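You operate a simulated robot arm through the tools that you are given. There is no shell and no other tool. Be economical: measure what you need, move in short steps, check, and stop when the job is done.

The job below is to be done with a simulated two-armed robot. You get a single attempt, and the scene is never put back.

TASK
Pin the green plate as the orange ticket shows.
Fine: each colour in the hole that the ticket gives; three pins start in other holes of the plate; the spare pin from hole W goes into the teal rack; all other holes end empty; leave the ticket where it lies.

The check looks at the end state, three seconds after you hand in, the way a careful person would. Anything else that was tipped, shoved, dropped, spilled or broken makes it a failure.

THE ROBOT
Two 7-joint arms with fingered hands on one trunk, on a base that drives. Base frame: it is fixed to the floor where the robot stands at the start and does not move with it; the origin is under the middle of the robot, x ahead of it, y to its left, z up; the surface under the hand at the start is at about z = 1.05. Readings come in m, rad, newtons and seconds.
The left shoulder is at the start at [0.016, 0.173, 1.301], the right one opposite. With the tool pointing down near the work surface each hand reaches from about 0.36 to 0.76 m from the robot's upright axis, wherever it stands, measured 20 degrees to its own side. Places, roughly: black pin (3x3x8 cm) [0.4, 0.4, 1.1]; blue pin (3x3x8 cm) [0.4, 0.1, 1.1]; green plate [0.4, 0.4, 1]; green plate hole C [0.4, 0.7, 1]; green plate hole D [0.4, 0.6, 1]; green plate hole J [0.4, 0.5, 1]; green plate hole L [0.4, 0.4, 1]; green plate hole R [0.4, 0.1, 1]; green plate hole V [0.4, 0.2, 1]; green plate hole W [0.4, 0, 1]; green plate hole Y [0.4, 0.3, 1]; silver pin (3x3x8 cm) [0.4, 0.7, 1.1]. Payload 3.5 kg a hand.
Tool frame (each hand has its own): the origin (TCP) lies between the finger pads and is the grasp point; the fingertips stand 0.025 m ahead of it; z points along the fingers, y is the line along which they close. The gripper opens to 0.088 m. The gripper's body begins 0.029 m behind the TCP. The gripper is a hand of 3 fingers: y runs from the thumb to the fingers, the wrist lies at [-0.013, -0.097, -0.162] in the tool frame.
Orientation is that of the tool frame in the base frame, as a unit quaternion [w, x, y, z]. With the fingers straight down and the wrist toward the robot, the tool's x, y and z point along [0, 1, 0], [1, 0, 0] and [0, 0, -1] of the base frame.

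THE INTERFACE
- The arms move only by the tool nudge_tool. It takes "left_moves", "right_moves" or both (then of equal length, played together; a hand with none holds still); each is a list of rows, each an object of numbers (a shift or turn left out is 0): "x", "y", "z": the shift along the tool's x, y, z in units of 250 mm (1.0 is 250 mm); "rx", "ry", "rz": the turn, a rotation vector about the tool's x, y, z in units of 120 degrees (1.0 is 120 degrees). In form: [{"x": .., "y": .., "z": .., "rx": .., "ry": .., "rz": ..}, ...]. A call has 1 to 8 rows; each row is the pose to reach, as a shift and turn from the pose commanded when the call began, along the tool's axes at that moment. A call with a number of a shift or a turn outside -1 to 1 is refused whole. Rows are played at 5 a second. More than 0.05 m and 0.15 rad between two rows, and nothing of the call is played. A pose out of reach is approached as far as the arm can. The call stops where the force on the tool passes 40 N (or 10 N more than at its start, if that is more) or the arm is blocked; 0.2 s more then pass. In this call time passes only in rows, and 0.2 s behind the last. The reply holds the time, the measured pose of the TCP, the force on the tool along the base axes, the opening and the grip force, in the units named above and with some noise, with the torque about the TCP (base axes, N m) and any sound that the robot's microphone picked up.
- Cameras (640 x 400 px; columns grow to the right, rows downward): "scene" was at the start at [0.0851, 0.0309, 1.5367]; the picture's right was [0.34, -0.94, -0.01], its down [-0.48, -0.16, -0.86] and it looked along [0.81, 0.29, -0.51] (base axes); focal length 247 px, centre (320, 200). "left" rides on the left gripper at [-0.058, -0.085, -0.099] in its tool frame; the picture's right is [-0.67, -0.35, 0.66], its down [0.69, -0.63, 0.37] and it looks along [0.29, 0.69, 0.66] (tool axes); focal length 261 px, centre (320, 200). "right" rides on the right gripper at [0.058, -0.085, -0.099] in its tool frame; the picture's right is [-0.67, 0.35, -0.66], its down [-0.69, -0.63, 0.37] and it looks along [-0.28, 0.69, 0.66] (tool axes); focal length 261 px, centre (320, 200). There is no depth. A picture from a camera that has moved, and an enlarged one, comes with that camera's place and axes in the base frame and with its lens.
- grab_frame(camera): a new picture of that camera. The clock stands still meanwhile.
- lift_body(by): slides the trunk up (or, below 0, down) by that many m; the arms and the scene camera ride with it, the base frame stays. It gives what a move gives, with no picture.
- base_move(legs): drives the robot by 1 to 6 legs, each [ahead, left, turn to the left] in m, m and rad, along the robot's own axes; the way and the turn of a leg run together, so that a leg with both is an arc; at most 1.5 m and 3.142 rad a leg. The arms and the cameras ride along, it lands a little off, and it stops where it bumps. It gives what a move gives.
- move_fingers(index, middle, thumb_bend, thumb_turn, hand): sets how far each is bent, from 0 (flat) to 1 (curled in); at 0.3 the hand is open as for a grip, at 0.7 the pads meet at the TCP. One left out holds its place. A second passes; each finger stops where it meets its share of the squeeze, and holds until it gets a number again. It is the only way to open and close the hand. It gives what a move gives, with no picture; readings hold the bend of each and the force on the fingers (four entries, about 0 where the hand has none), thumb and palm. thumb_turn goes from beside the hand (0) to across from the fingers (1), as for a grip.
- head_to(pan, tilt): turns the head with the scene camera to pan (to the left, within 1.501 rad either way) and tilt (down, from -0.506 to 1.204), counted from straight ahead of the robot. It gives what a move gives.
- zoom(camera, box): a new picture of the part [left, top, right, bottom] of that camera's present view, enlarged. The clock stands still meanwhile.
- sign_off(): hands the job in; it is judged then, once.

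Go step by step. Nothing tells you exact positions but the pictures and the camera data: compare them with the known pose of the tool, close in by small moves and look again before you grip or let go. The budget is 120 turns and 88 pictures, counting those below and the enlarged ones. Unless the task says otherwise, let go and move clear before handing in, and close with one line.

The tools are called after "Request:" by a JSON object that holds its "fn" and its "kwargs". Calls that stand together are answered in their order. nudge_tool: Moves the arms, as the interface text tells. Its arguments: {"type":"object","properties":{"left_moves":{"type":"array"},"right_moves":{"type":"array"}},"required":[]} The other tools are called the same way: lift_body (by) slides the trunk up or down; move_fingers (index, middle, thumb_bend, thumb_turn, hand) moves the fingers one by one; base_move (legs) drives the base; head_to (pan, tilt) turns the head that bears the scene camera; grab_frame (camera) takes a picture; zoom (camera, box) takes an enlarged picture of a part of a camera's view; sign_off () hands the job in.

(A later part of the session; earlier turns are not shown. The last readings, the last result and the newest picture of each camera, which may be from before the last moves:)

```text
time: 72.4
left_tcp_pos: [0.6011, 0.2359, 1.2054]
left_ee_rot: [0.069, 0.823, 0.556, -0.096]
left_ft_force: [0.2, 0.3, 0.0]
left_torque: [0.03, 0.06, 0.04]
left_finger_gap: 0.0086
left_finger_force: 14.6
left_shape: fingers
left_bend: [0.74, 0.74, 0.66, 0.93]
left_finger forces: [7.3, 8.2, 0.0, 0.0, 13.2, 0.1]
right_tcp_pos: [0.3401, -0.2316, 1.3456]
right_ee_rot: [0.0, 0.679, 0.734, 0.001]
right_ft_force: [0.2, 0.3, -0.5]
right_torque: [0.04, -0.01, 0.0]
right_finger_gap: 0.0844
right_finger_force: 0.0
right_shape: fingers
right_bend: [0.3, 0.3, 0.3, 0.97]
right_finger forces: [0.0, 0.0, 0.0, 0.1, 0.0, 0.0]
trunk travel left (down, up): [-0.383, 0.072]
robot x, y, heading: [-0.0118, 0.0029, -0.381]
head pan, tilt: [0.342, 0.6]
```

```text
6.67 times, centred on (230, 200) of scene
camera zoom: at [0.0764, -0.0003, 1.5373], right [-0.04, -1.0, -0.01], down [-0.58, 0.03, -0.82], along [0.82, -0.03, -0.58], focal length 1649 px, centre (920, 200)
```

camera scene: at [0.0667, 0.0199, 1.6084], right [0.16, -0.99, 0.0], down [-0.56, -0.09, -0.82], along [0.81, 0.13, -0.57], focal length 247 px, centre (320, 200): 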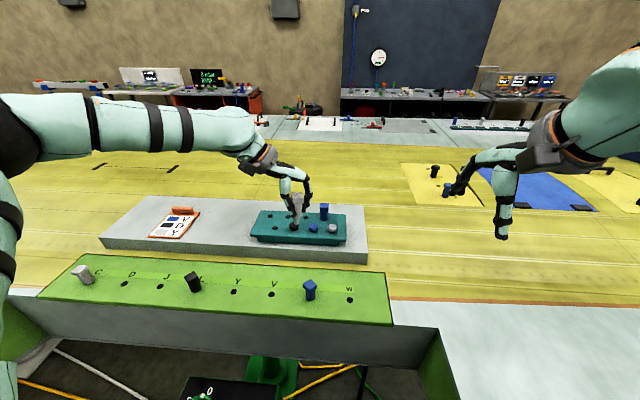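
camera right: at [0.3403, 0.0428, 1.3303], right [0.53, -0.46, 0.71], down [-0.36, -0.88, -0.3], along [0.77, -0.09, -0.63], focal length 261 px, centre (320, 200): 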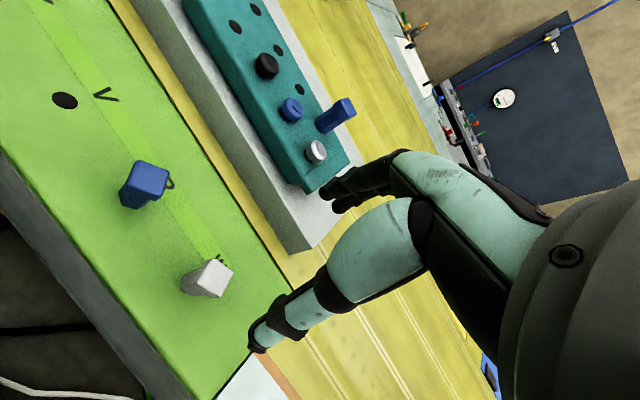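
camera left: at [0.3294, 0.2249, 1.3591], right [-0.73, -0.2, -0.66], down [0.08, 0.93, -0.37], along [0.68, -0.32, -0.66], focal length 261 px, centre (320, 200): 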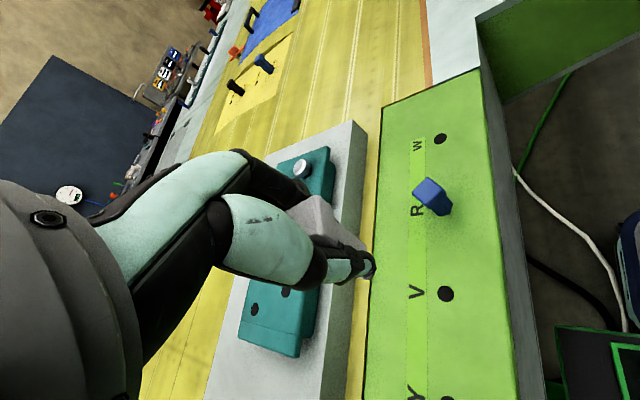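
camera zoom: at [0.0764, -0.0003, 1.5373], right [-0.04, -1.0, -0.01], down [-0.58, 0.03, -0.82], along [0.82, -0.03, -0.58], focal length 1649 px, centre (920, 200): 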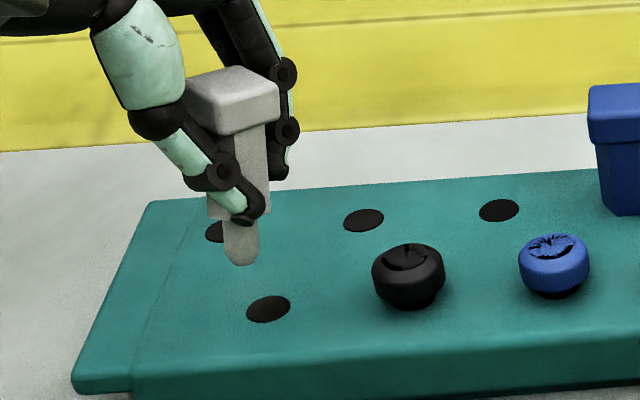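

The pin now leans about 0.17 rad again (bottom toward +y) from that contact. I'll straighten it and shift so the tip stays over the hole.

Request:
{"fn": "nudge_tool", "kwargs": {"left_moves": [{"x": 0.015, "y": -0.006, "z": -0.004, "rx": -0.0148, "ry": -0.0377, "rz": 0.0032}, {"x": 0.031, "y": -0.013, "z": -0.008, "rx": -0.0295, "ry": -0.0754, "rz": 0.0064}]}}

Request:
{"fn": "zoom", "kwargs": {"camera": "scene", "box": [200, 170, 260, 230]}}

```text
time: 73.0
left_tcp_pos: [0.602, 0.2446, 1.2041]
left_ee_rot: [0.14, 0.814, 0.545, -0.143]
left_ft_force: [-0.1, -0.4, -1.5]
left_torque: [-0.01, -0.04, -0.04]
left_finger_gap: 0.0084
left_finger_force: 14.0
left_shape: fingers
left_bend: [0.74, 0.74, 0.66, 0.93]
left_finger forces: [7.2, 7.9, 0.0, 0.1, 13.0, 0.0]
right_tcp_pos: [0.3407, -0.2297, 1.3462]
right_ee_rot: [0.0, 0.679, 0.734, 0.001]
right_ft_force: [0.1, -0.3, 0.5]
right_torque: [0.02, 0.0, 0.0]
right_finger_gap: 0.0844
right_finger_force: 0.1
right_shape: fingers
right_bend: [0.3, 0.3, 0.3, 0.97]
right_finger forces: [0.0, 0.1, 0.0, 0.1, 0.1, 0.1]
trunk travel left (down, up): [-0.383, 0.072]
robot x, y, heading: [-0.0093, -0.0011, -0.387]
head pan, tilt: [0.342, 0.6]
```

```text
6.67 times, centred on (230, 200) of scene
camera zoom: at [0.0759, 0.0008, 1.5374], right [-0.04, -1.0, 0.0], down [-0.58, 0.03, -0.82], along [0.82, -0.03, -0.58], focal length 1649 px, centre (920, 200)
```

zoom: 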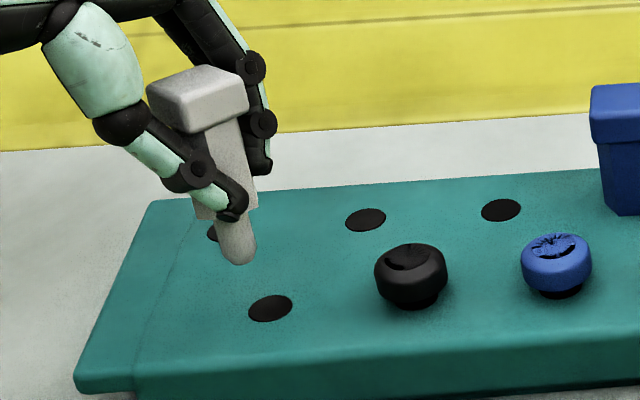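

The pin is upright again; the tip needs about (−3, −4.5) mm. I'll apply that, go down 12 mm, and check with the left camera.

Request:
{"fn": "nudge_tool", "kwargs": {"left_moves": [{"x": -0.012, "y": -0.004, "z": 0.008}, {"x": -0.001, "y": -0.008, "z": 0.052}]}}

Request:
{"fn": "zoom", "kwargs": {"camera": "left", "box": [290, 180, 470, 310]}}

```text
time: 73.6
left_tcp_pos: [0.5985, 0.2399, 1.1933]
left_ee_rot: [0.139, 0.814, 0.546, -0.142]
left_ft_force: [-0.1, 0.8, -0.3]
left_torque: [-0.01, -0.03, 0.0]
left_finger_gap: 0.0085
left_finger_force: 14.2
left_shape: fingers
left_bend: [0.74, 0.74, 0.66, 0.93]
left_finger forces: [7.1, 8.0, 0.0, 0.0, 13.1, 0.1]
right_tcp_pos: [0.3412, -0.2297, 1.346]
right_ee_rot: [-0.001, 0.678, 0.735, 0.001]
right_ft_force: [0.0, 0.3, -0.1]
right_torque: [0.03, -0.01, 0.02]
right_finger_gap: 0.0845
right_finger_force: 0.0
right_shape: fingers
right_bend: [0.3, 0.3, 0.3, 0.97]
right_finger forces: [0.0, 0.0, 0.1, 0.0, 0.0, 0.1]
trunk travel left (down, up): [-0.383, 0.072]
robot x, y, heading: [-0.0121, 0.0023, -0.386]
head pan, tilt: [0.342, 0.6]
```

```text
3.08 times, centred on (380, 245) of left
camera zoom: at [0.506, 0.2601, 1.3009], right [-0.62, -0.69, -0.37], down [-0.36, 0.67, -0.65], along [0.7, -0.27, -0.67], focal length 802 px, centre (135, 62)
```

zoom: 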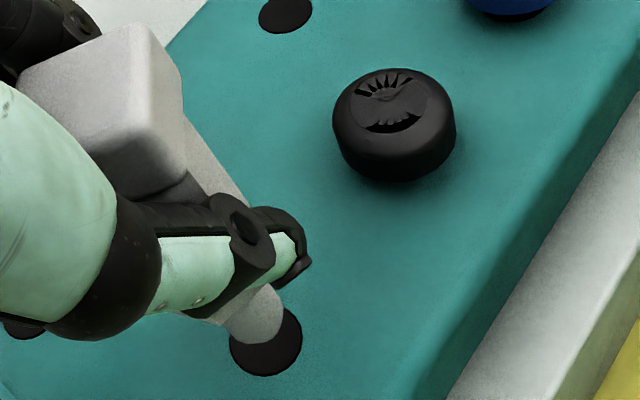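

The tip overlaps the hole and should enter within about 1 mm. Lowering gently in small steps.

Request:
{"fn": "nudge_tool", "kwargs": {"left_moves": [{"x": 0.0154, "y": -0.003, "z": 0.0368}, {"x": 0.0277, "y": -0.005, "z": 0.066}, {"x": 0.034, "y": -0.0065, "z": 0.081}]}}

```text
time: 74.4
left_tcp_pos: [0.5947, 0.2387, 1.1725]
left_ee_rot: [0.138, 0.813, 0.547, -0.142]
left_ft_force: [4.1, 0.6, 0.0]
left_torque: [0.02, -0.16, -0.01]
left_finger_gap: 0.0084
left_finger_force: 16.0
left_shape: fingers
left_bend: [0.74, 0.74, 0.66, 0.94]
left_finger forces: [8.0, 11.5, 0.1, 0.0, 12.6, 0.0]
left hand out of reach, approached as far as the arm can: row 3
right_tcp_pos: [0.3419, -0.2302, 1.3453]
right_ee_rot: [0.0, 0.679, 0.734, 0.0]
right_ft_force: [0.7, 0.0, -1.3]
right_torque: [-0.03, -0.03, -0.02]
right_finger_gap: 0.0845
right_finger_force: 0.0
right_shape: fingers
right_bend: [0.3, 0.3, 0.3, 0.97]
right_finger forces: [0.1, 0.0, 0.0, 0.0, 0.0, 0.1]
trunk travel left (down, up): [-0.383, 0.072]
robot x, y, heading: [-0.0104, 0.0025, -0.391]
head pan, tilt: [0.342, 0.6]
```

Lateral 4 N with no vertical force means the tip is in the hole, while the arm is at its limit. I'll use the trunk to lower straight down.

Request:
{"fn": "lift_body", "kwargs": {"by": -0.012}}

Request:
{"fn": "zoom", "kwargs": {"camera": "scene", "box": [190, 150, 270, 230]}}

```text
time: 75.0
left_tcp_pos: [0.5963, 0.2389, 1.1618]
left_ee_rot: [0.138, 0.815, 0.545, -0.143]
left_ft_force: [2.6, -0.5, -1.1]
left_torque: [0.02, -0.1, 0.01]
left_finger_gap: 0.0082
left_finger_force: 15.2
left_shape: fingers
left_bend: [0.74, 0.74, 0.66, 0.94]
left_finger forces: [7.4, 10.8, 0.0, 0.0, 12.7, 0.1]
right_tcp_pos: [0.3405, -0.2311, 1.3339]
right_ee_rot: [0.0, 0.679, 0.734, 0.0]
right_ft_force: [0.3, 0.4, -0.1]
right_torque: [-0.02, 0.0, -0.03]
right_finger_gap: 0.0846
right_finger_force: 0.0
right_shape: fingers
right_bend: [0.3, 0.3, 0.3, 0.97]
right_finger forces: [0.0, 0.0, 0.1, 0.0, 0.0, 0.0]
trunk travel left (down, up): [-0.371, 0.084]
robot x, y, heading: [-0.0088, 0.001, -0.39]
head pan, tilt: [0.342, 0.6]
```

```text
5.00 times, centred on (230, 190) of scene
camera zoom: at [0.0792, -0.0011, 1.5243], right [-0.04, -1.0, -0.01], down [-0.58, 0.03, -0.81], along [0.81, -0.03, -0.58], focal length 1237 px, centre (770, 250)
```

zoom: 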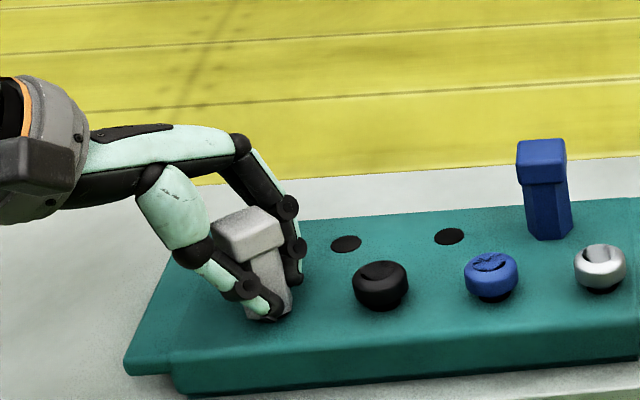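

The peg is in and the shank is almost on the rack. Lowering 6 mm more, then releasing.

Request:
{"fn": "lift_body", "kwargs": {"by": -0.006}}

Request:
{"fn": "move_fingers", "kwargs": {"hand": "left", "index": 0.3, "middle": 0.3, "thumb_bend": 0.3}}

Request:
{"fn": "lift_body", "kwargs": {"by": 0.09}}

Request:
{"fn": "grab_frame", "kwargs": {"camera": "scene"}}

```text
time: 75.5
left_tcp_pos: [0.5948, 0.2385, 1.1567]
left_ee_rot: [0.14, 0.814, 0.546, -0.141]
left_ft_force: [3.5, 0.3, 9.8]
left_torque: [-0.03, -0.14, 0.02]
left_finger_gap: 0.0079
left_finger_force: 16.7
left_shape: fingers
left_bend: [0.74, 0.74, 0.66, 0.94]
left_finger forces: [8.6, 11.5, 0.0, 0.1, 13.8, 0.1]
right_tcp_pos: [0.3391, -0.2317, 1.3284]
right_ee_rot: [0.001, 0.679, 0.734, 0.0]
right_ft_force: [-0.6, -0.4, 0.0]
right_torque: [-0.01, -0.03, -0.04]
right_finger_gap: 0.0846
right_finger_force: 0.0
right_shape: fingers
right_bend: [0.3, 0.3, 0.3, 0.97]
right_finger forces: [0.0, 0.1, 0.0, 0.1, 0.1, 0.1]
trunk travel left (down, up): [-0.365, 0.09]
robot x, y, heading: [-0.0112, 0.0055, -0.386]
head pan, tilt: [0.342, 0.6]
```

```text
time: 76.5
left_tcp_pos: [0.5934, 0.2379, 1.1561]
left_ee_rot: [0.139, 0.814, 0.545, -0.142]
left_ft_force: [-1.8, 0.5, 4.0]
left_torque: [-0.06, -0.11, -0.02]
left_finger_gap: 0.0844
left_finger_force: 1.3
left_shape: fingers
left_bend: [0.3, 0.3, 0.3, 0.97]
left_finger forces: [0.1, 3.7, 0.1, 0.0, 0.1, 0.1]
right_tcp_pos: [0.3387, -0.2316, 1.3285]
right_ee_rot: [0.001, 0.679, 0.734, 0.0]
right_ft_force: [-0.3, 0.3, 0.4]
right_torque: [-0.03, 0.01, -0.03]
right_finger_gap: 0.0846
right_finger_force: 0.1
right_shape: fingers
right_bend: [0.3, 0.3, 0.3, 0.97]
right_finger forces: [0.0, 0.0, 0.0, 0.0, 0.0, 0.0]
trunk travel left (down, up): [-0.365, 0.09]
robot x, y, heading: [-0.0136, 0.0043, -0.383]
head pan, tilt: [0.342, 0.6]
```

```text
time: 77.8
left_tcp_pos: [0.5923, 0.2404, 1.2531]
left_ee_rot: [0.144, 0.814, 0.546, -0.137]
left_ft_force: [0.1, -0.8, -0.1]
left_torque: [0.0, -0.02, 0.01]
left_finger_gap: 0.0843
left_finger_force: 0.1
left_shape: fingers
left_bend: [0.3, 0.3, 0.3, 0.97]
left_finger forces: [0.1, 0.0, 0.0, 0.0, 0.0, 0.0]
right_tcp_pos: [0.3392, -0.2306, 1.4175]
right_ee_rot: [-0.001, 0.679, 0.734, 0.0]
right_ft_force: [-0.2, 0.3, 0.1]
right_torque: [0.01, 0.0, -0.02]
right_finger_gap: 0.0845
right_finger_force: 0.1
right_shape: fingers
right_bend: [0.3, 0.3, 0.3, 0.97]
right_finger forces: [0.0, 0.0, 0.0, 0.0, 0.0, 0.0]
trunk travel left (down, up): [-0.455, 0.0]
robot x, y, heading: [-0.0112, 0.005, -0.384]
head pan, tilt: [0.342, 0.6]
```

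```text
7 pictures are left
camera scene: at [0.0679, 0.0028, 1.6103], right [-0.04, -1.0, 0.0], down [-0.56, 0.02, -0.83], along [0.82, -0.04, -0.56], focal length 247 px, centre (320, 200)
```

scene: 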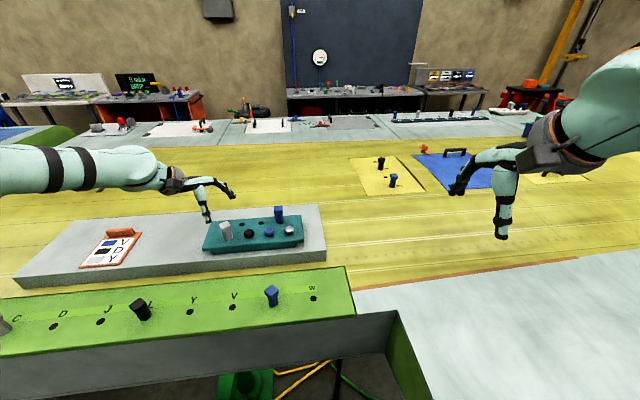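

The spare is seated in the rack. Next: level and retract the left hand, then turn the base back to its original heading. There the right hand does blue R→V, and the left does black L→D and silver C→Y.

Request:
{"fn": "nudge_tool", "kwargs": {"left_moves": [{"x": -0.045, "y": 0.01, "z": -0.11}, {"x": -0.091, "y": 0.02, "z": -0.221}, {"x": -0.14, "y": -0.1, "z": -0.213, "rx": 0.013, "ry": 0.062, "rz": -0.002}, {"x": -0.189, "y": -0.225, "z": -0.204, "rx": 0.027, "ry": 0.124, "rz": -0.005}, {"x": -0.238, "y": -0.351, "z": -0.195, "rx": 0.04, "ry": 0.187, "rz": -0.007}]}}

Request:
{"fn": "base_move", "kwargs": {"legs": [[0, 0, 0.385]]}}

Request:
{"fn": "lift_body", "kwargs": {"by": -0.08}}

```text
time: 79.0
left_tcp_pos: [0.4922, 0.2392, 1.312]
left_ee_rot: [0.0, 0.826, 0.563, 0.0]
left_ft_force: [-0.1, 0.5, -0.4]
left_torque: [-0.01, -0.02, -0.01]
left_finger_gap: 0.0846
left_finger_force: 0.1
left_shape: fingers
left_bend: [0.3, 0.3, 0.3, 0.97]
left_finger forces: [0.0, 0.0, 0.0, 0.0, 0.1, 0.0]
right_tcp_pos: [0.3392, -0.2305, 1.4173]
right_ee_rot: [0.0, 0.679, 0.734, 0.0]
right_ft_force: [0.7, -0.2, -1.2]
right_torque: [-0.04, 0.01, 0.03]
right_finger_gap: 0.0846
right_finger_force: 0.1
right_shape: fingers
right_bend: [0.3, 0.3, 0.3, 0.97]
right_finger forces: [0.0, 0.0, 0.0, 0.0, 0.0, 0.1]
trunk travel left (down, up): [-0.455, 0.0]
robot x, y, heading: [-0.0124, 0.0019, -0.386]
head pan, tilt: [0.342, 0.6]
```

```text
time: 80.5
left_tcp_pos: [0.3663, 0.4095, 1.3114]
left_ee_rot: [0.0, 0.704, 0.71, 0.0]
left_ft_force: [0.0, 0.7, 0.9]
left_torque: [0.01, 0.0, 0.0]
left_finger_gap: 0.0845
left_finger_force: 0.0
left_shape: fingers
left_bend: [0.3, 0.3, 0.3, 0.97]
left_finger forces: [0.0, 0.0, 0.0, 0.0, 0.0, 0.1]
right_tcp_pos: [0.4021, -0.0831, 1.4174]
right_ee_rot: [0.0, 0.527, 0.85, 0.0]
right_ft_force: [-0.4, -0.4, -0.3]
right_torque: [-0.01, -0.01, 0.01]
right_finger_gap: 0.0843
right_finger_force: 0.0
right_shape: fingers
right_bend: [0.3, 0.3, 0.3, 0.97]
right_finger forces: [0.0, 0.0, 0.0, 0.0, 0.0, 0.0]
trunk travel left (down, up): [-0.455, 0.0]
robot x, y, heading: [-0.0082, 0.0023, -0.005]
head pan, tilt: [0.342, 0.6]
```

```text
time: 81.7
left_tcp_pos: [0.3677, 0.411, 1.2318]
left_ee_rot: [0.0, 0.705, 0.71, 0.0]
left_ft_force: [0.3, -0.2, -0.3]
left_torque: [-0.03, 0.02, -0.03]
left_finger_gap: 0.0846
left_finger_force: 0.1
left_shape: fingers
left_bend: [0.3, 0.3, 0.3, 0.97]
left_finger forces: [0.0, 0.1, 0.0, 0.0, 0.0, 0.1]
right_tcp_pos: [0.4005, -0.0831, 1.3366]
right_ee_rot: [0.001, 0.526, 0.851, 0.001]
right_ft_force: [0.7, 0.2, 0.9]
right_torque: [0.01, -0.04, -0.01]
right_finger_gap: 0.0844
right_finger_force: 0.0
right_shape: fingers
right_bend: [0.3, 0.3, 0.3, 0.97]
right_finger forces: [0.0, 0.0, 0.0, 0.1, 0.0, 0.0]
trunk travel left (down, up): [-0.375, 0.08]
robot x, y, heading: [-0.0084, 0.0053, -0.001]
head pan, tilt: [0.342, 0.6]
```

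Both hands at their places: right goes above blue in R (yaw 43°), left above black in L (yaw −42°, matching flats and head).

Request:
{"fn": "nudge_tool", "kwargs": {"right_moves": [{"x": 0.099, "y": 0.078, "z": 0.091, "rz": -0.023}, {"x": 0.198, "y": 0.156, "z": 0.183, "rz": -0.046}, {"x": 0.297, "y": 0.233, "z": 0.274, "rz": -0.069}, {"x": 0.396, "y": 0.311, "z": 0.365, "rz": -0.091}, {"x": 0.495, "y": 0.389, "z": 0.457, "rz": -0.114}, {"x": 0.594, "y": 0.467, "z": 0.548, "rz": -0.137}], "left_moves": [{"x": -0.006, "y": 0.032, "z": 0.0, "rz": 0.058}, {"x": -0.012, "y": 0.064, "z": 0.02, "rz": 0.117}, {"x": -0.018, "y": 0.096, "z": 0.04, "rz": 0.175}, {"x": -0.024, "y": 0.127, "z": 0.06, "rz": 0.233}, {"x": -0.03, "y": 0.159, "z": 0.09, "rz": 0.292}, {"x": -0.036, "y": 0.191, "z": 0.12, "rz": 0.35}]}}

Request:
{"fn": "grab_frame", "kwargs": {"camera": "right"}}

```text
time: 83.1
left_tcp_pos: [0.4163, 0.4025, 1.2001]
left_ee_rot: [0.0, 0.912, 0.409, -0.001]
left_ft_force: [0.0, -0.2, 0.6]
left_torque: [-0.02, -0.01, -0.02]
left_finger_gap: 0.0846
left_finger_force: 0.1
left_shape: fingers
left_bend: [0.3, 0.3, 0.3, 0.97]
left_finger forces: [0.0, 0.1, 0.1, 0.0, 0.0, 0.0]
right_tcp_pos: [0.4401, 0.1039, 1.1993]
right_ee_rot: [0.0, 0.399, 0.917, -0.001]
right_ft_force: [0.8, 0.2, 0.0]
right_torque: [-0.02, -0.01, -0.02]
right_finger_gap: 0.0844
right_finger_force: 0.0
right_shape: fingers
right_bend: [0.3, 0.3, 0.3, 0.97]
right_finger forces: [0.0, 0.0, 0.0, 0.0, 0.0, 0.0]
trunk travel left (down, up): [-0.375, 0.08]
robot x, y, heading: [-0.0124, 0.0049, 0.001]
head pan, tilt: [0.342, 0.6]
```

```text
6 pictures are left
camera right: at [0.3393, 0.0893, 1.2992], right [0.71, -0.25, 0.66], down [0.01, -0.93, -0.36], along [0.7, 0.26, -0.66], focal length 261 px, centre (320, 200)
```

right: 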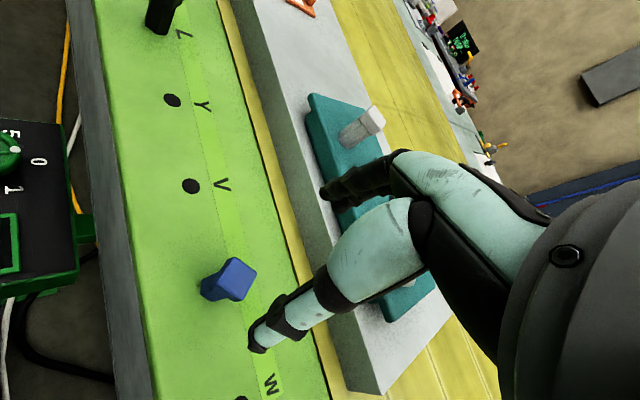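

Blue is at (0.440, 0.1015), hole V at (0.431, 0.203). I'll align and descend on blue.

Request:
{"fn": "nudge_tool", "kwargs": {"right_moves": [{"x": -0.007, "y": -0.01, "z": 0.1, "rz": -0.033}, {"x": -0.007, "y": -0.01, "z": 0.2, "rz": -0.033}, {"x": -0.007, "y": -0.01, "z": 0.3, "rz": -0.033}, {"x": -0.007, "y": -0.01, "z": 0.4, "rz": -0.033}, {"x": -0.007, "y": -0.01, "z": 0.459, "rz": -0.033}]}}

```text
time: 84.3
left_tcp_pos: [0.4156, 0.4019, 1.2014]
left_ee_rot: [0.001, 0.912, 0.409, -0.001]
left_ft_force: [-0.1, -0.4, 0.6]
left_torque: [0.01, 0.0, 0.01]
left_finger_gap: 0.0847
left_finger_force: 0.2
left_shape: fingers
left_bend: [0.3, 0.3, 0.3, 0.97]
left_finger forces: [0.0, 0.0, 0.0, 0.1, 0.0, 0.1]
right_tcp_pos: [0.4393, 0.1003, 1.0861]
right_ee_rot: [-0.001, 0.367, 0.93, 0.0]
right_ft_force: [0.4, -0.9, 0.2]
right_torque: [-0.03, 0.0, 0.01]
right_finger_gap: 0.0844
right_finger_force: 0.0
right_shape: fingers
right_bend: [0.3, 0.3, 0.3, 0.97]
right_finger forces: [0.0, 0.0, 0.0, 0.0, 0.0, 0.0]
trunk travel left (down, up): [-0.375, 0.08]
robot x, y, heading: [-0.0113, 0.0022, -0.001]
head pan, tilt: [0.342, 0.6]
```

In position at (0.439, 0.100, 1.086). Gripping and lifting.

Request:
{"fn": "move_fingers", "kwargs": {"hand": "right", "index": 0.75, "middle": 0.75, "thumb_bend": 0.75}}

Request:
{"fn": "nudge_tool", "kwargs": {"right_moves": [{"z": -0.04}, {"z": -0.08}, {"z": -0.12}, {"z": -0.16}, {"z": -0.2}]}}

```text
time: 85.3
left_tcp_pos: [0.4148, 0.402, 1.2013]
left_ee_rot: [0.0, 0.912, 0.41, -0.001]
left_ft_force: [-0.1, 0.9, 0.2]
left_torque: [-0.02, 0.03, -0.01]
left_finger_gap: 0.0846
left_finger_force: 0.1
left_shape: fingers
left_bend: [0.3, 0.3, 0.3, 0.97]
left_finger forces: [0.0, 0.1, 0.0, 0.1, 0.0, 0.0]
right_tcp_pos: [0.4387, 0.0987, 1.0856]
right_ee_rot: [0.0, 0.367, 0.93, 0.0]
right_ft_force: [1.9, 0.1, -0.1]
right_torque: [-0.05, -0.07, 0.0]
right_finger_gap: 0.0149
right_finger_force: 15.4
right_shape: fingers
right_bend: [0.73, 0.73, 0.62, 0.95]
right_finger forces: [10.2, 6.7, 0.1, 0.0, 14.7, 0.1]
trunk travel left (down, up): [-0.375, 0.08]
robot x, y, heading: [-0.0125, 0.0038, 0.003]
head pan, tilt: [0.342, 0.6]
```

```text
time: 86.5
left_tcp_pos: [0.4147, 0.4019, 1.2014]
left_ee_rot: [0.0, 0.912, 0.41, -0.001]
left_ft_force: [0.1, 0.0, 0.5]
left_torque: [0.0, 0.01, -0.03]
left_finger_gap: 0.0846
left_finger_force: 0.1
left_shape: fingers
left_bend: [0.3, 0.3, 0.3, 0.97]
left_finger forces: [0.1, 0.0, 0.0, 0.0, 0.0, 0.0]
right_tcp_pos: [0.4389, 0.0989, 1.1352]
right_ee_rot: [-0.001, 0.367, 0.93, 0.0]
right_ft_force: [1.0, 0.2, -0.6]
right_torque: [-0.01, 0.01, 0.01]
right_finger_gap: 0.0149
right_finger_force: 15.4
right_shape: fingers
right_bend: [0.73, 0.73, 0.62, 0.95]
right_finger forces: [10.1, 5.8, 0.0, 0.0, 15.0, 0.0]
trunk travel left (down, up): [-0.375, 0.08]
robot x, y, heading: [-0.0109, 0.0037, -0.005]
head pan, tilt: [0.342, 0.6]
```

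Lifted cleanly. Moving one pitch (−8.5, +100.5 mm) to above V, then a check.

Request:
{"fn": "nudge_tool", "kwargs": {"right_moves": [{"x": 0.06, "y": 0.054}, {"x": 0.12, "y": 0.108}, {"x": 0.18, "y": 0.162}, {"x": 0.24, "y": 0.216}, {"x": 0.299, "y": 0.27}, {"x": 0.299, "y": 0.27}]}}

Request:
{"fn": "zoom", "kwargs": {"camera": "right", "box": [180, 190, 340, 310]}}

```text
time: 87.9
left_tcp_pos: [0.4144, 0.4017, 1.2024]
left_ee_rot: [0.0, 0.912, 0.41, 0.0]
left_ft_force: [-0.2, 0.0, -0.2]
left_torque: [-0.02, -0.02, 0.0]
left_finger_gap: 0.0848
left_finger_force: 0.1
left_shape: fingers
left_bend: [0.3, 0.3, 0.3, 0.97]
left_finger forces: [0.0, 0.1, 0.0, 0.0, 0.1, 0.1]
right_tcp_pos: [0.4304, 0.1997, 1.1354]
right_ee_rot: [0.0, 0.368, 0.93, 0.0]
right_ft_force: [0.0, -0.5, 0.1]
right_torque: [0.04, -0.01, 0.0]
right_finger_gap: 0.0149
right_finger_force: 16.1
right_shape: fingers
right_bend: [0.73, 0.73, 0.62, 0.95]
right_finger forces: [10.0, 5.8, 0.0, 0.0, 15.0, 0.1]
trunk travel left (down, up): [-0.375, 0.08]
robot x, y, heading: [-0.0096, 0.0021, 0.001]
head pan, tilt: [0.342, 0.6]
```

```text
3.33 times, centred on (260, 250) of right
camera zoom: at [0.3299, 0.177, 1.2354], right [0.73, -0.2, 0.66], down [0.07, -0.93, -0.37], along [0.68, 0.31, -0.66], focal length 869 px, centre (520, 33)
```

zoom: 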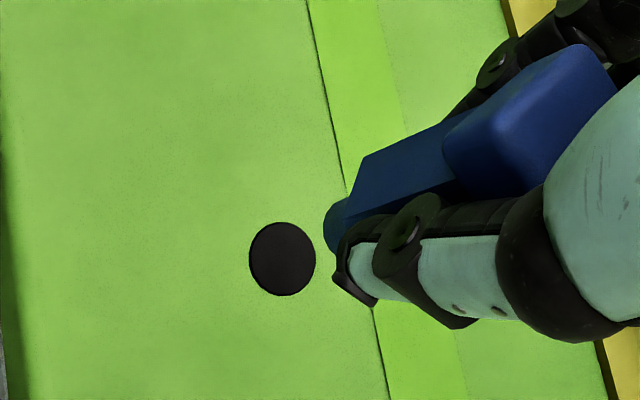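

The tip needs about (+2, −2.5) mm. Applying that and lowering slowly to the seat.

Request:
{"fn": "nudge_tool", "kwargs": {"right_moves": [{"x": -0.012, "y": -0.002, "z": 0.02}, {"x": -0.012, "y": -0.002, "z": 0.06}, {"x": -0.012, "y": -0.002, "z": 0.09}, {"x": -0.012, "y": -0.002, "z": 0.12}, {"x": -0.012, "y": -0.002, "z": 0.15}, {"x": -0.012, "y": -0.002, "z": 0.175}, {"x": -0.012, "y": -0.002, "z": 0.192}]}}

```text
time: 89.5
left_tcp_pos: [0.4137, 0.4024, 1.2013]
left_ee_rot: [0.0, 0.912, 0.411, -0.001]
left_ft_force: [0.3, -0.2, -0.4]
left_torque: [0.01, -0.01, -0.03]
left_finger_gap: 0.0843
left_finger_force: 0.0
left_shape: fingers
left_bend: [0.3, 0.3, 0.3, 0.97]
left_finger forces: [0.0, 0.1, 0.0, 0.0, 0.0, 0.0]
right_tcp_pos: [0.4326, 0.1985, 1.0868]
right_ee_rot: [0.0, 0.368, 0.93, 0.001]
right_ft_force: [0.2, 0.7, -0.8]
right_torque: [0.03, -0.01, 0.01]
right_finger_gap: 0.0145
right_finger_force: 14.8
right_shape: fingers
right_bend: [0.73, 0.73, 0.63, 0.94]
right_finger forces: [10.8, 5.1, 0.0, 0.0, 14.7, 0.0]
trunk travel left (down, up): [-0.375, 0.08]
robot x, y, heading: [-0.0099, 0.0018, -0.008]
head pan, tilt: [0.342, 0.6]
```

Down to seat height with no resistance, so blue is in V. Releasing and backing the right hand off.

Request:
{"fn": "move_fingers", "kwargs": {"hand": "right", "index": 0.3, "middle": 0.3, "thumb_bend": 0.3}}

Request:
{"fn": "nudge_tool", "kwargs": {"right_moves": [{"z": -0.15}, {"z": -0.3}, {"z": -0.45}, {"z": -0.6}, {"x": -0.1, "y": -0.12, "z": -0.65}, {"x": -0.22, "y": -0.24, "z": -0.7}, {"x": -0.34, "y": -0.36, "z": -0.75}, {"x": -0.46, "y": -0.48, "z": -0.8}]}}

Request:
{"fn": "grab_frame", "kwargs": {"camera": "left"}}

```text
time: 90.5
left_tcp_pos: [0.4152, 0.4019, 1.2011]
left_ee_rot: [0.0, 0.913, 0.409, -0.001]
left_ft_force: [-0.6, -0.1, 0.3]
left_torque: [-0.01, 0.0, 0.02]
left_finger_gap: 0.0847
left_finger_force: 0.0
left_shape: fingers
left_bend: [0.3, 0.3, 0.3, 0.97]
left_finger forces: [0.0, 0.0, 0.1, 0.0, 0.0, 0.1]
right_tcp_pos: [0.4327, 0.197, 1.0871]
right_ee_rot: [0.0, 0.367, 0.93, 0.001]
right_ft_force: [0.9, -0.2, 0.6]
right_torque: [0.0, 0.0, 0.0]
right_finger_gap: 0.0843
right_finger_force: 0.0
right_shape: fingers
right_bend: [0.3, 0.3, 0.3, 0.97]
right_finger forces: [0.1, 0.0, 0.1, 0.0, 0.0, 0.0]
trunk travel left (down, up): [-0.375, 0.08]
robot x, y, heading: [-0.0135, 0.0005, -0.003]
head pan, tilt: [0.342, 0.6]
```

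```text
time: 92.3
left_tcp_pos: [0.4151, 0.3994, 1.2012]
left_ee_rot: [0.0, 0.912, 0.41, 0.001]
left_ft_force: [0.8, -0.5, 0.1]
left_torque: [0.03, 0.02, 0.02]
left_finger_gap: 0.0846
left_finger_force: 0.1
left_shape: fingers
left_bend: [0.3, 0.3, 0.3, 0.97]
left_finger forces: [0.0, 0.0, 0.1, 0.1, 0.1, 0.1]
right_tcp_pos: [0.4355, 0.0299, 1.2881]
right_ee_rot: [0.001, 0.367, 0.93, 0.001]
right_ft_force: [0.1, -0.6, -0.6]
right_torque: [0.04, -0.03, 0.03]
right_finger_gap: 0.0848
right_finger_force: 0.2
right_shape: fingers
right_bend: [0.3, 0.3, 0.3, 0.97]
right_finger forces: [0.0, 0.1, 0.0, 0.1, 0.1, 0.1]
trunk travel left (down, up): [-0.375, 0.08]
robot x, y, heading: [-0.011, -0.0007, 0.0]
head pan, tilt: [0.342, 0.6]
```

```text
4 pictures are left
camera left: at [0.3122, 0.4131, 1.3015], right [-0.71, -0.27, -0.66], down [-0.02, 0.93, -0.36], along [0.71, -0.25, -0.66], focal length 261 px, centre (320, 200)
```

left: 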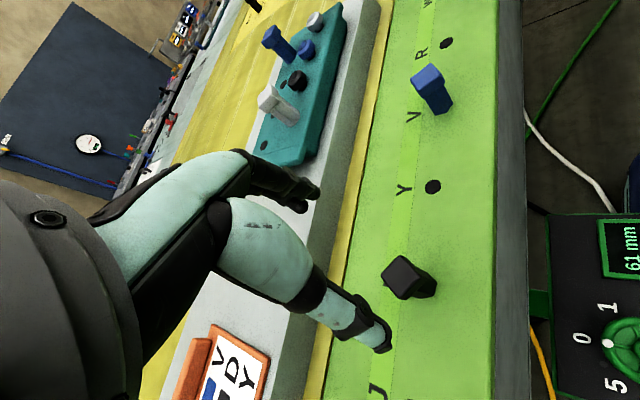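

Blue is well seated in V. Black is at (0.415, 0.400), right under the left TCP, with head yaw about −36°. Descending on it.

Request:
{"fn": "nudge_tool", "kwargs": {"left_moves": [{"z": 0.1, "rz": -0.033}, {"z": 0.2, "rz": -0.033}, {"z": 0.3, "rz": -0.033}, {"z": 0.4, "rz": -0.033}, {"z": 0.464, "rz": -0.033}]}}

```text
time: 93.5
left_tcp_pos: [0.4157, 0.4024, 1.0862]
left_ee_rot: [0.001, 0.897, 0.442, 0.0]
left_ft_force: [1.1, 0.0, 0.1]
left_torque: [0.02, 0.0, 0.03]
left_finger_gap: 0.0845
left_finger_force: 0.1
left_shape: fingers
left_bend: [0.3, 0.3, 0.3, 0.97]
left_finger forces: [0.0, 0.1, 0.0, 0.1, 0.1, 0.0]
right_tcp_pos: [0.4365, 0.0318, 1.2886]
right_ee_rot: [0.0, 0.368, 0.93, 0.0]
right_ft_force: [0.1, 0.3, -0.8]
right_torque: [-0.03, 0.0, 0.04]
right_finger_gap: 0.0845
right_finger_force: 0.1
right_shape: fingers
right_bend: [0.3, 0.3, 0.3, 0.97]
right_finger forces: [0.1, 0.0, 0.0, 0.1, 0.0, 0.1]
trunk travel left (down, up): [-0.375, 0.08]
robot x, y, heading: [-0.0066, 0.0039, -0.003]
head pan, tilt: [0.342, 0.6]
```

Reached. Gripping and lifting 5.5 cm.

Request:
{"fn": "move_fingers", "kwargs": {"hand": "left", "index": 0.75, "middle": 0.75, "thumb_bend": 0.75}}

Request:
{"fn": "nudge_tool", "kwargs": {"left_moves": [{"z": -0.04}, {"z": -0.08}, {"z": -0.12}, {"z": -0.16}, {"z": -0.2}]}}

```text
time: 94.5
left_tcp_pos: [0.4159, 0.4024, 1.0851]
left_ee_rot: [0.0, 0.897, 0.442, 0.0]
left_ft_force: [2.3, 0.5, 0.0]
left_torque: [0.02, -0.11, -0.01]
left_finger_gap: 0.0139
left_finger_force: 16.5
left_shape: fingers
left_bend: [0.72, 0.73, 0.63, 0.96]
left_finger forces: [10.2, 8.5, 0.0, 0.0, 13.8, 0.1]
right_tcp_pos: [0.4353, 0.0333, 1.2877]
right_ee_rot: [0.0, 0.368, 0.93, 0.0]
right_ft_force: [-0.6, 0.1, -0.1]
right_torque: [0.05, 0.03, -0.02]
right_finger_gap: 0.0844
right_finger_force: 0.2
right_shape: fingers
right_bend: [0.3, 0.3, 0.3, 0.97]
right_finger forces: [0.1, 0.0, 0.0, 0.1, 0.0, 0.0]
trunk travel left (down, up): [-0.375, 0.08]
robot x, y, heading: [-0.0102, 0.0002, 0.003]
head pan, tilt: [0.342, 0.6]
```

```text
time: 95.7
left_tcp_pos: [0.4155, 0.4027, 1.1355]
left_ee_rot: [0.001, 0.897, 0.442, 0.001]
left_ft_force: [0.1, -1.0, -0.7]
left_torque: [-0.04, 0.0, 0.0]
left_finger_gap: 0.0138
left_finger_force: 15.5
left_shape: fingers
left_bend: [0.73, 0.73, 0.63, 0.95]
left_finger forces: [9.9, 6.4, 0.0, 0.1, 14.2, 0.1]
right_tcp_pos: [0.4344, 0.0328, 1.2875]
right_ee_rot: [0.001, 0.368, 0.93, 0.0]
right_ft_force: [-0.5, -1.2, 0.9]
right_torque: [0.0, 0.02, -0.01]
right_finger_gap: 0.0846
right_finger_force: 0.0
right_shape: fingers
right_bend: [0.3, 0.3, 0.3, 0.97]
right_finger forces: [0.0, 0.1, 0.0, 0.1, 0.1, 0.1]
trunk travel left (down, up): [-0.375, 0.08]
robot x, y, heading: [-0.0081, 0.0029, -0.005]
head pan, tilt: [0.342, 0.6]
```

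Black is held. Moving two pitches (−15.6, +199.8 mm) to above D, then one check.

Request:
{"fn": "nudge_tool", "kwargs": {"left_moves": [{"x": 0.085, "y": -0.077}, {"x": 0.17, "y": -0.153}, {"x": 0.256, "y": -0.23}, {"x": 0.341, "y": -0.306}, {"x": 0.426, "y": -0.383}, {"x": 0.511, "y": -0.459}, {"x": 0.596, "y": -0.536}, {"x": 0.596, "y": -0.536}]}}

Request:
{"fn": "zoom", "kwargs": {"camera": "left", "box": [300, 190, 460, 310]}}

```text
time: 97.5
left_tcp_pos: [0.4002, 0.6023, 1.1349]
left_ee_rot: [0.0, 0.897, 0.442, 0.001]
left_ft_force: [0.1, -0.7, -1.2]
left_torque: [0.01, -0.02, -0.02]
left_finger_gap: 0.0139
left_finger_force: 15.0
left_shape: fingers
left_bend: [0.73, 0.73, 0.63, 0.95]
left_finger forces: [10.0, 6.0, 0.0, 0.0, 14.2, 0.0]
right_tcp_pos: [0.4348, 0.0332, 1.2874]
right_ee_rot: [0.0, 0.368, 0.93, 0.0]
right_ft_force: [-0.8, -0.2, 0.3]
right_torque: [0.0, 0.01, -0.01]
right_finger_gap: 0.0846
right_finger_force: 0.1
right_shape: fingers
right_bend: [0.3, 0.3, 0.3, 0.97]
right_finger forces: [0.0, 0.0, 0.0, 0.0, 0.0, 0.0]
trunk travel left (down, up): [-0.375, 0.08]
robot x, y, heading: [-0.0117, 0.004, -0.0]
head pan, tilt: [0.342, 0.6]
```

```text
3.33 times, centred on (380, 250) of left
camera zoom: at [0.2968, 0.6085, 1.2348], right [-0.69, -0.32, -0.66], down [-0.08, 0.93, -0.37], along [0.72, -0.2, -0.66], focal length 869 px, centre (120, 33)
```

zoom: 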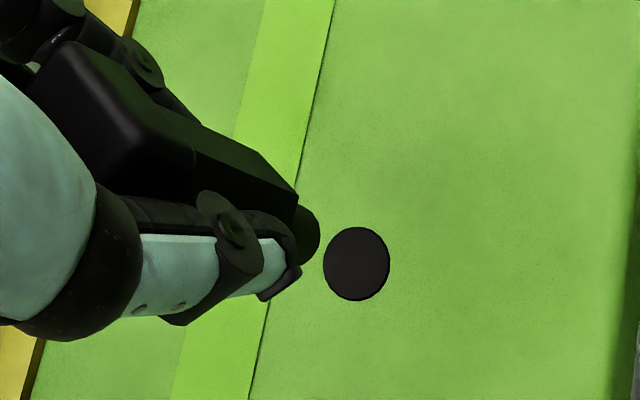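

Black's tip needs about (+2.5, +3) mm, judging by the offsets that worked before. Applying that and lowering slowly to the seat.

Request:
{"fn": "nudge_tool", "kwargs": {"left_moves": [{"x": 0.016, "z": 0.02}, {"x": 0.016, "z": 0.06}, {"x": 0.016, "z": 0.09}, {"x": 0.016, "z": 0.12}, {"x": 0.016, "z": 0.15}, {"x": 0.016, "z": 0.175}, {"x": 0.016, "z": 0.192}]}}

```text
time: 99.1
left_tcp_pos: [0.4022, 0.6041, 1.0884]
left_ee_rot: [0.0, 0.897, 0.441, 0.0]
left_ft_force: [-0.1, -1.1, -0.3]
left_torque: [-0.08, -0.02, 0.01]
left_finger_gap: 0.0136
left_finger_force: 14.9
left_shape: fingers
left_bend: [0.73, 0.74, 0.64, 0.95]
left_finger forces: [10.9, 4.8, 0.0, 0.1, 13.9, 0.0]
right_tcp_pos: [0.4344, 0.0318, 1.2865]
right_ee_rot: [0.001, 0.367, 0.93, 0.001]
right_ft_force: [-0.6, -0.5, -0.1]
right_torque: [0.04, 0.0, 0.01]
right_finger_gap: 0.0848
right_finger_force: 0.2
right_shape: fingers
right_bend: [0.3, 0.3, 0.3, 0.97]
right_finger forces: [0.0, 0.1, 0.0, 0.0, 0.0, 0.1]
trunk travel left (down, up): [-0.375, 0.08]
robot x, y, heading: [-0.009, 0.0021, 0.002]
head pan, tilt: [0.342, 0.6]
```

Black is in D at seat height. Releasing, rising, and moving over silver at C with yaw −7°.

Request:
{"fn": "move_fingers", "kwargs": {"hand": "left", "index": 0.3, "middle": 0.3, "thumb_bend": 0.3}}

Request:
{"fn": "nudge_tool", "kwargs": {"left_moves": [{"z": -0.15}, {"z": -0.3}, {"z": -0.45}, {"x": 0.056, "y": -0.054, "z": -0.45, "rz": -0.05}, {"x": 0.113, "y": -0.108, "z": -0.45, "rz": -0.1}, {"x": 0.169, "y": -0.162, "z": -0.45, "rz": -0.15}, {"x": 0.226, "y": -0.216, "z": -0.45, "rz": -0.2}, {"x": 0.282, "y": -0.27, "z": -0.45, "rz": -0.25}]}}

Request:
{"fn": "grab_frame", "kwargs": {"camera": "left"}}

```text
time: 100.1
left_tcp_pos: [0.4016, 0.6051, 1.0876]
left_ee_rot: [0.0, 0.897, 0.442, -0.001]
left_ft_force: [-1.3, 0.4, 0.2]
left_torque: [0.01, 0.0, -0.03]
left_finger_gap: 0.0842
left_finger_force: 0.0
left_shape: fingers
left_bend: [0.3, 0.3, 0.3, 0.97]
left_finger forces: [0.0, 0.0, 0.1, 0.0, 0.0, 0.0]
right_tcp_pos: [0.4348, 0.0325, 1.2874]
right_ee_rot: [0.0, 0.367, 0.93, 0.0]
right_ft_force: [0.0, -0.5, 0.2]
right_torque: [-0.01, 0.02, 0.0]
right_finger_gap: 0.0845
right_finger_force: 0.0
right_shape: fingers
right_bend: [0.3, 0.3, 0.3, 0.97]
right_finger forces: [0.1, 0.0, 0.0, 0.1, 0.0, 0.1]
trunk travel left (down, up): [-0.375, 0.08]
robot x, y, heading: [-0.0122, -0.0007, -0.004]
head pan, tilt: [0.342, 0.6]
```

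```text
time: 101.9
left_tcp_pos: [0.3913, 0.7029, 1.2007]
left_ee_rot: [0.0, 0.752, 0.659, 0.0]
left_ft_force: [-0.1, 0.2, 0.3]
left_torque: [0.02, -0.01, -0.01]
left_finger_gap: 0.0844
left_finger_force: 0.0
left_shape: fingers
left_bend: [0.3, 0.3, 0.3, 0.97]
left_finger forces: [0.0, 0.0, 0.0, 0.0, 0.1, 0.0]
right_tcp_pos: [0.4356, 0.033, 1.287]
right_ee_rot: [0.0, 0.367, 0.93, 0.001]
right_ft_force: [0.4, 0.7, 0.5]
right_torque: [-0.04, 0.02, -0.03]
right_finger_gap: 0.0843
right_finger_force: 0.1
right_shape: fingers
right_bend: [0.3, 0.3, 0.3, 0.97]
right_finger forces: [0.0, 0.0, 0.0, 0.0, 0.0, 0.1]
trunk travel left (down, up): [-0.375, 0.08]
robot x, y, heading: [-0.0114, 0.0038, -0.001]
head pan, tilt: [0.342, 0.6]
```

```text
2 pictures are left
camera left: at [0.2994, 0.6563, 1.2999], right [-0.43, -0.62, -0.65], down [-0.53, 0.76, -0.37], along [0.73, 0.19, -0.66], focal length 261 px, centre (320, 200)
```

left: 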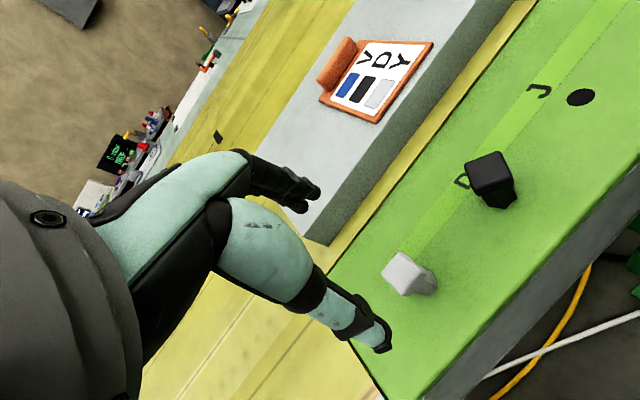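

Black is seated in D. Silver's head is at about (0.393, 0.701) with yaw near +7°. Aligning and descending.

Request:
{"fn": "nudge_tool", "kwargs": {"left_moves": [{"x": -0.007, "y": 0.009, "z": 0.08, "rz": -0.06}, {"x": -0.007, "y": 0.009, "z": 0.18, "rz": -0.112}, {"x": -0.007, "y": 0.009, "z": 0.28, "rz": -0.112}, {"x": -0.007, "y": 0.009, "z": 0.38, "rz": -0.112}, {"x": -0.007, "y": 0.009, "z": 0.462, "rz": -0.112}]}}

```text
time: 103.1
left_tcp_pos: [0.3927, 0.7014, 1.0835]
left_ee_rot: [0.0, 0.67, 0.743, 0.0]
left_ft_force: [-0.3, -0.3, -0.4]
left_torque: [0.0, 0.03, 0.01]
left_finger_gap: 0.0844
left_finger_force: 0.0
left_shape: fingers
left_bend: [0.3, 0.3, 0.3, 0.97]
left_finger forces: [0.0, 0.0, 0.0, 0.0, 0.1, 0.0]
right_tcp_pos: [0.4344, 0.032, 1.2868]
right_ee_rot: [-0.001, 0.367, 0.93, 0.0]
right_ft_force: [0.6, 0.5, 1.2]
right_torque: [-0.03, -0.03, 0.02]
right_finger_gap: 0.0845
right_finger_force: 0.1
right_shape: fingers
right_bend: [0.3, 0.3, 0.3, 0.97]
right_finger forces: [0.0, 0.0, 0.0, 0.0, 0.1, 0.0]
trunk travel left (down, up): [-0.375, 0.08]
robot x, y, heading: [-0.0132, 0.0033, -0.002]
head pan, tilt: [0.342, 0.6]
```

Reached. Gripping and lifting 13 cm to clear black in D.

Request:
{"fn": "move_fingers", "kwargs": {"hand": "left", "index": 0.75, "middle": 0.75, "thumb_bend": 0.75}}

Request:
{"fn": "nudge_tool", "kwargs": {"left_moves": [{"z": -0.04}, {"z": -0.09}, {"z": -0.16}, {"z": -0.25}, {"z": -0.34}, {"z": -0.43}, {"z": -0.52}]}}

```text
time: 104.1
left_tcp_pos: [0.3932, 0.7001, 1.0831]
left_ee_rot: [0.0, 0.67, 0.742, 0.0]
left_ft_force: [0.6, 0.4, -0.3]
left_torque: [-0.03, 0.02, 0.0]
left_finger_gap: 0.0109
left_finger_force: 14.6
left_shape: fingers
left_bend: [0.73, 0.72, 0.64, 0.95]
left_finger forces: [8.7, 7.3, 0.0, 0.1, 13.5, 0.1]
right_tcp_pos: [0.4357, 0.0325, 1.2873]
right_ee_rot: [0.0, 0.368, 0.93, 0.0]
right_ft_force: [0.4, 0.0, 0.0]
right_torque: [0.0, 0.04, 0.03]
right_finger_gap: 0.0845
right_finger_force: 0.0
right_shape: fingers
right_bend: [0.3, 0.3, 0.3, 0.97]
right_finger forces: [0.1, 0.0, 0.0, 0.1, 0.1, 0.0]
trunk travel left (down, up): [-0.375, 0.08]
robot x, y, heading: [-0.0116, 0.0037, 0.001]
head pan, tilt: [0.342, 0.6]
```

```text
time: 105.7
left_tcp_pos: [0.3948, 0.7002, 1.2145]
left_ee_rot: [0.0, 0.671, 0.742, -0.001]
left_ft_force: [-0.5, -0.1, -0.9]
left_torque: [0.01, 0.03, 0.0]
left_finger_gap: 0.0105
left_finger_force: 14.8
left_shape: fingers
left_bend: [0.73, 0.73, 0.64, 0.95]
left_finger forces: [8.2, 7.7, 0.0, 0.0, 13.5, 0.1]
right_tcp_pos: [0.4347, 0.0319, 1.2883]
right_ee_rot: [0.0, 0.367, 0.93, -0.001]
right_ft_force: [0.5, 0.1, 0.9]
right_torque: [-0.01, 0.01, -0.02]
right_finger_gap: 0.0845
right_finger_force: 0.0
right_shape: fingers
right_bend: [0.3, 0.3, 0.3, 0.97]
right_finger forces: [0.0, 0.0, 0.1, 0.0, 0.0, 0.1]
trunk travel left (down, up): [-0.375, 0.08]
robot x, y, heading: [-0.0105, 0.0001, -0.005]
head pan, tilt: [0.342, 0.6]
```

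Silver is held (8/7.7/13.5 N). Moving halfway toward Y above the black pin, easing the yaw.

Request:
{"fn": "nudge_tool", "kwargs": {"left_moves": [{"x": -0.1, "y": -0.002, "rz": 0.012}, {"x": -0.2, "y": -0.005, "rz": 0.025}, {"x": -0.3, "y": -0.007, "rz": 0.037}, {"x": -0.4, "y": -0.01, "rz": 0.05}, {"x": -0.5, "y": -0.012, "rz": 0.062}, {"x": -0.6, "y": -0.014, "rz": 0.075}, {"x": -0.7, "y": -0.017, "rz": 0.087}, {"x": -0.8, "y": -0.019, "rz": 0.1}]}}

```text
time: 107.5
left_tcp_pos: [0.4094, 0.4999, 1.2134]
left_ee_rot: [0.0, 0.744, 0.668, 0.0]
left_ft_force: [-0.7, -0.1, -1.7]
left_torque: [0.03, 0.02, -0.01]
left_finger_gap: 0.0106
left_finger_force: 14.8
left_shape: fingers
left_bend: [0.73, 0.73, 0.65, 0.94]
left_finger forces: [8.1, 7.5, 0.0, 0.0, 13.1, 0.0]
right_tcp_pos: [0.4342, 0.0312, 1.2878]
right_ee_rot: [0.0, 0.368, 0.93, 0.001]
right_ft_force: [-0.3, 0.3, 0.4]
right_torque: [0.0, 0.0, -0.02]
right_finger_gap: 0.0844
right_finger_force: 0.0
right_shape: fingers
right_bend: [0.3, 0.3, 0.3, 0.97]
right_finger forces: [0.1, 0.0, 0.1, 0.0, 0.0, 0.1]
trunk travel left (down, up): [-0.375, 0.08]
robot x, y, heading: [-0.0138, 0.0034, -0.003]
head pan, tilt: [0.342, 0.6]
```

Continuing to above Y and lowering to the checking height.

Request:
{"fn": "nudge_tool", "kwargs": {"left_moves": [{"x": -0.131, "y": 0.024, "rz": 0.017}, {"x": -0.261, "y": 0.048, "rz": 0.033}, {"x": -0.392, "y": 0.072, "rz": 0.05}, {"x": -0.523, "y": 0.097, "rz": 0.067}, {"x": -0.653, "y": 0.121, "rz": 0.083}, {"x": -0.784, "y": 0.145, "rz": 0.1}, {"x": -0.784, "y": 0.145, "z": 0.15, "rz": 0.1}, {"x": -0.784, "y": 0.145, "z": 0.308, "rz": 0.1}]}}

Request:
{"fn": "zoom", "kwargs": {"camera": "left", "box": [290, 180, 470, 310]}}

```text
time: 109.3
left_tcp_pos: [0.4242, 0.3028, 1.1371]
left_ee_rot: [0.0, 0.81, 0.586, 0.0]
left_ft_force: [-0.4, -0.2, -1.6]
left_torque: [-0.01, -0.01, -0.01]
left_finger_gap: 0.0099
left_finger_force: 14.2
left_shape: fingers
left_bend: [0.73, 0.73, 0.65, 0.94]
left_finger forces: [7.5, 7.9, 0.0, 0.0, 12.7, 0.1]
right_tcp_pos: [0.4336, 0.0331, 1.2876]
right_ee_rot: [-0.001, 0.367, 0.93, 0.0]
right_ft_force: [0.8, -0.2, -0.2]
right_torque: [0.01, -0.01, 0.03]
right_finger_gap: 0.0842
right_finger_force: 0.1
right_shape: fingers
right_bend: [0.3, 0.3, 0.3, 0.97]
right_finger forces: [0.0, 0.0, 0.1, 0.1, 0.1, 0.0]
trunk travel left (down, up): [-0.375, 0.08]
robot x, y, heading: [-0.01, 0.0026, -0.003]
head pan, tilt: [0.342, 0.6]
```

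```text
3.08 times, centred on (380, 245) of left
camera zoom: at [0.3251, 0.2738, 1.2363], right [-0.54, -0.53, -0.65], down [-0.38, 0.85, -0.37], along [0.75, 0.05, -0.66], focal length 802 px, centre (135, 62)
```

zoom: 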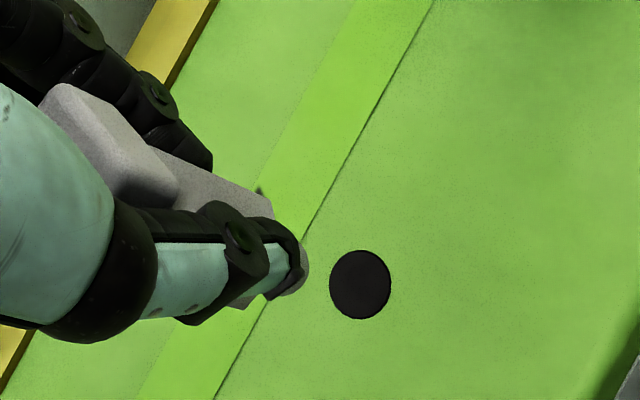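

Silver leans about 0.07 rad with its tip 4–5 mm to +y of hole Y. I'll counter-tilt, nudge slightly, and enter the hole by a few millimetres, checking forces.

Request:
{"fn": "nudge_tool", "kwargs": {"left_moves": [{"x": 0.001, "y": 0.003, "z": 0.01, "ry": -0.017}, {"x": 0.002, "y": 0.006, "z": 0.02, "ry": -0.033}, {"x": 0.002, "y": 0.006, "z": 0.06, "ry": -0.033}, {"x": 0.002, "y": 0.006, "z": 0.085, "ry": -0.033}, {"x": 0.002, "y": 0.006, "z": 0.105, "ry": -0.033}, {"x": 0.002, "y": 0.006, "z": 0.12, "ry": -0.033}]}}

```text
time: 110.7
left_tcp_pos: [0.426, 0.3019, 1.1085]
left_ee_rot: [0.02, 0.81, 0.586, -0.028]
left_ft_force: [0.0, 0.5, -0.6]
left_torque: [0.0, -0.02, 0.02]
left_finger_gap: 0.0099
left_finger_force: 13.8
left_shape: fingers
left_bend: [0.73, 0.73, 0.65, 0.94]
left_finger forces: [7.4, 8.0, 0.1, 0.0, 12.7, 0.0]
right_tcp_pos: [0.4357, 0.0324, 1.2872]
right_ee_rot: [0.0, 0.368, 0.93, 0.0]
right_ft_force: [-0.5, -0.5, 0.9]
right_torque: [0.0, -0.02, 0.04]
right_finger_gap: 0.0843
right_finger_force: 0.1
right_shape: fingers
right_bend: [0.3, 0.3, 0.3, 0.97]
right_finger forces: [0.0, 0.0, 0.0, 0.0, 0.0, 0.0]
trunk travel left (down, up): [-0.375, 0.08]
robot x, y, heading: [-0.0111, -0.0018, -0.0]
head pan, tilt: [0.342, 0.6]
```

No contact force yet. Lowering another 12 mm carefully.

Request:
{"fn": "nudge_tool", "kwargs": {"left_moves": [{"x": 0.001, "z": 0.016}, {"x": 0.002, "z": 0.032}, {"x": 0.003, "z": 0.048}]}}

```text
time: 111.5
left_tcp_pos: [0.4258, 0.3011, 1.0959]
left_ee_rot: [0.02, 0.81, 0.586, -0.03]
left_ft_force: [1.8, -0.3, 0.8]
left_torque: [0.01, -0.13, 0.0]
left_finger_gap: 0.01
left_finger_force: 15.2
left_shape: fingers
left_bend: [0.73, 0.73, 0.65, 0.94]
left_finger forces: [7.7, 9.6, 0.0, 0.1, 12.9, 0.0]
right_tcp_pos: [0.4359, 0.0325, 1.2882]
right_ee_rot: [0.0, 0.367, 0.93, 0.0]
right_ft_force: [0.5, 0.4, -0.4]
right_torque: [-0.04, -0.05, 0.01]
right_finger_gap: 0.0845
right_finger_force: 0.1
right_shape: fingers
right_bend: [0.3, 0.3, 0.3, 0.97]
right_finger forces: [0.0, 0.1, 0.1, 0.0, 0.0, 0.0]
trunk travel left (down, up): [-0.375, 0.08]
robot x, y, heading: [-0.008, 0.0015, -0.004]
head pan, tilt: [0.342, 0.6]
```

It's in the hole with only about 2 N of side force. Finishing the descent to seat height.

Request:
{"fn": "nudge_tool", "kwargs": {"left_moves": [{"x": 0.001, "y": 0.003, "z": 0.015}, {"x": 0.002, "y": 0.004, "z": 0.03}, {"x": 0.003, "y": 0.004, "z": 0.042}]}}

```text
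time: 112.3
left_tcp_pos: [0.4272, 0.3008, 1.0846]
left_ee_rot: [0.02, 0.809, 0.586, -0.028]
left_ft_force: [0.7, 0.7, -1.1]
left_torque: [0.0, -0.01, 0.02]
left_finger_gap: 0.0097
left_finger_force: 13.8
left_shape: fingers
left_bend: [0.73, 0.73, 0.65, 0.94]
left_finger forces: [7.5, 8.3, 0.1, 0.0, 12.7, 0.1]
right_tcp_pos: [0.4349, 0.0331, 1.2879]
right_ee_rot: [0.0, 0.367, 0.93, 0.0]
right_ft_force: [0.0, 0.3, 0.2]
right_torque: [-0.02, 0.0, -0.02]
right_finger_gap: 0.0845
right_finger_force: 0.0
right_shape: fingers
right_bend: [0.3, 0.3, 0.3, 0.97]
right_finger forces: [0.1, 0.0, 0.0, 0.0, 0.0, 0.1]
trunk travel left (down, up): [-0.375, 0.08]
robot x, y, heading: [-0.0139, 0.0006, -0.002]
head pan, tilt: [0.342, 0.6]
```

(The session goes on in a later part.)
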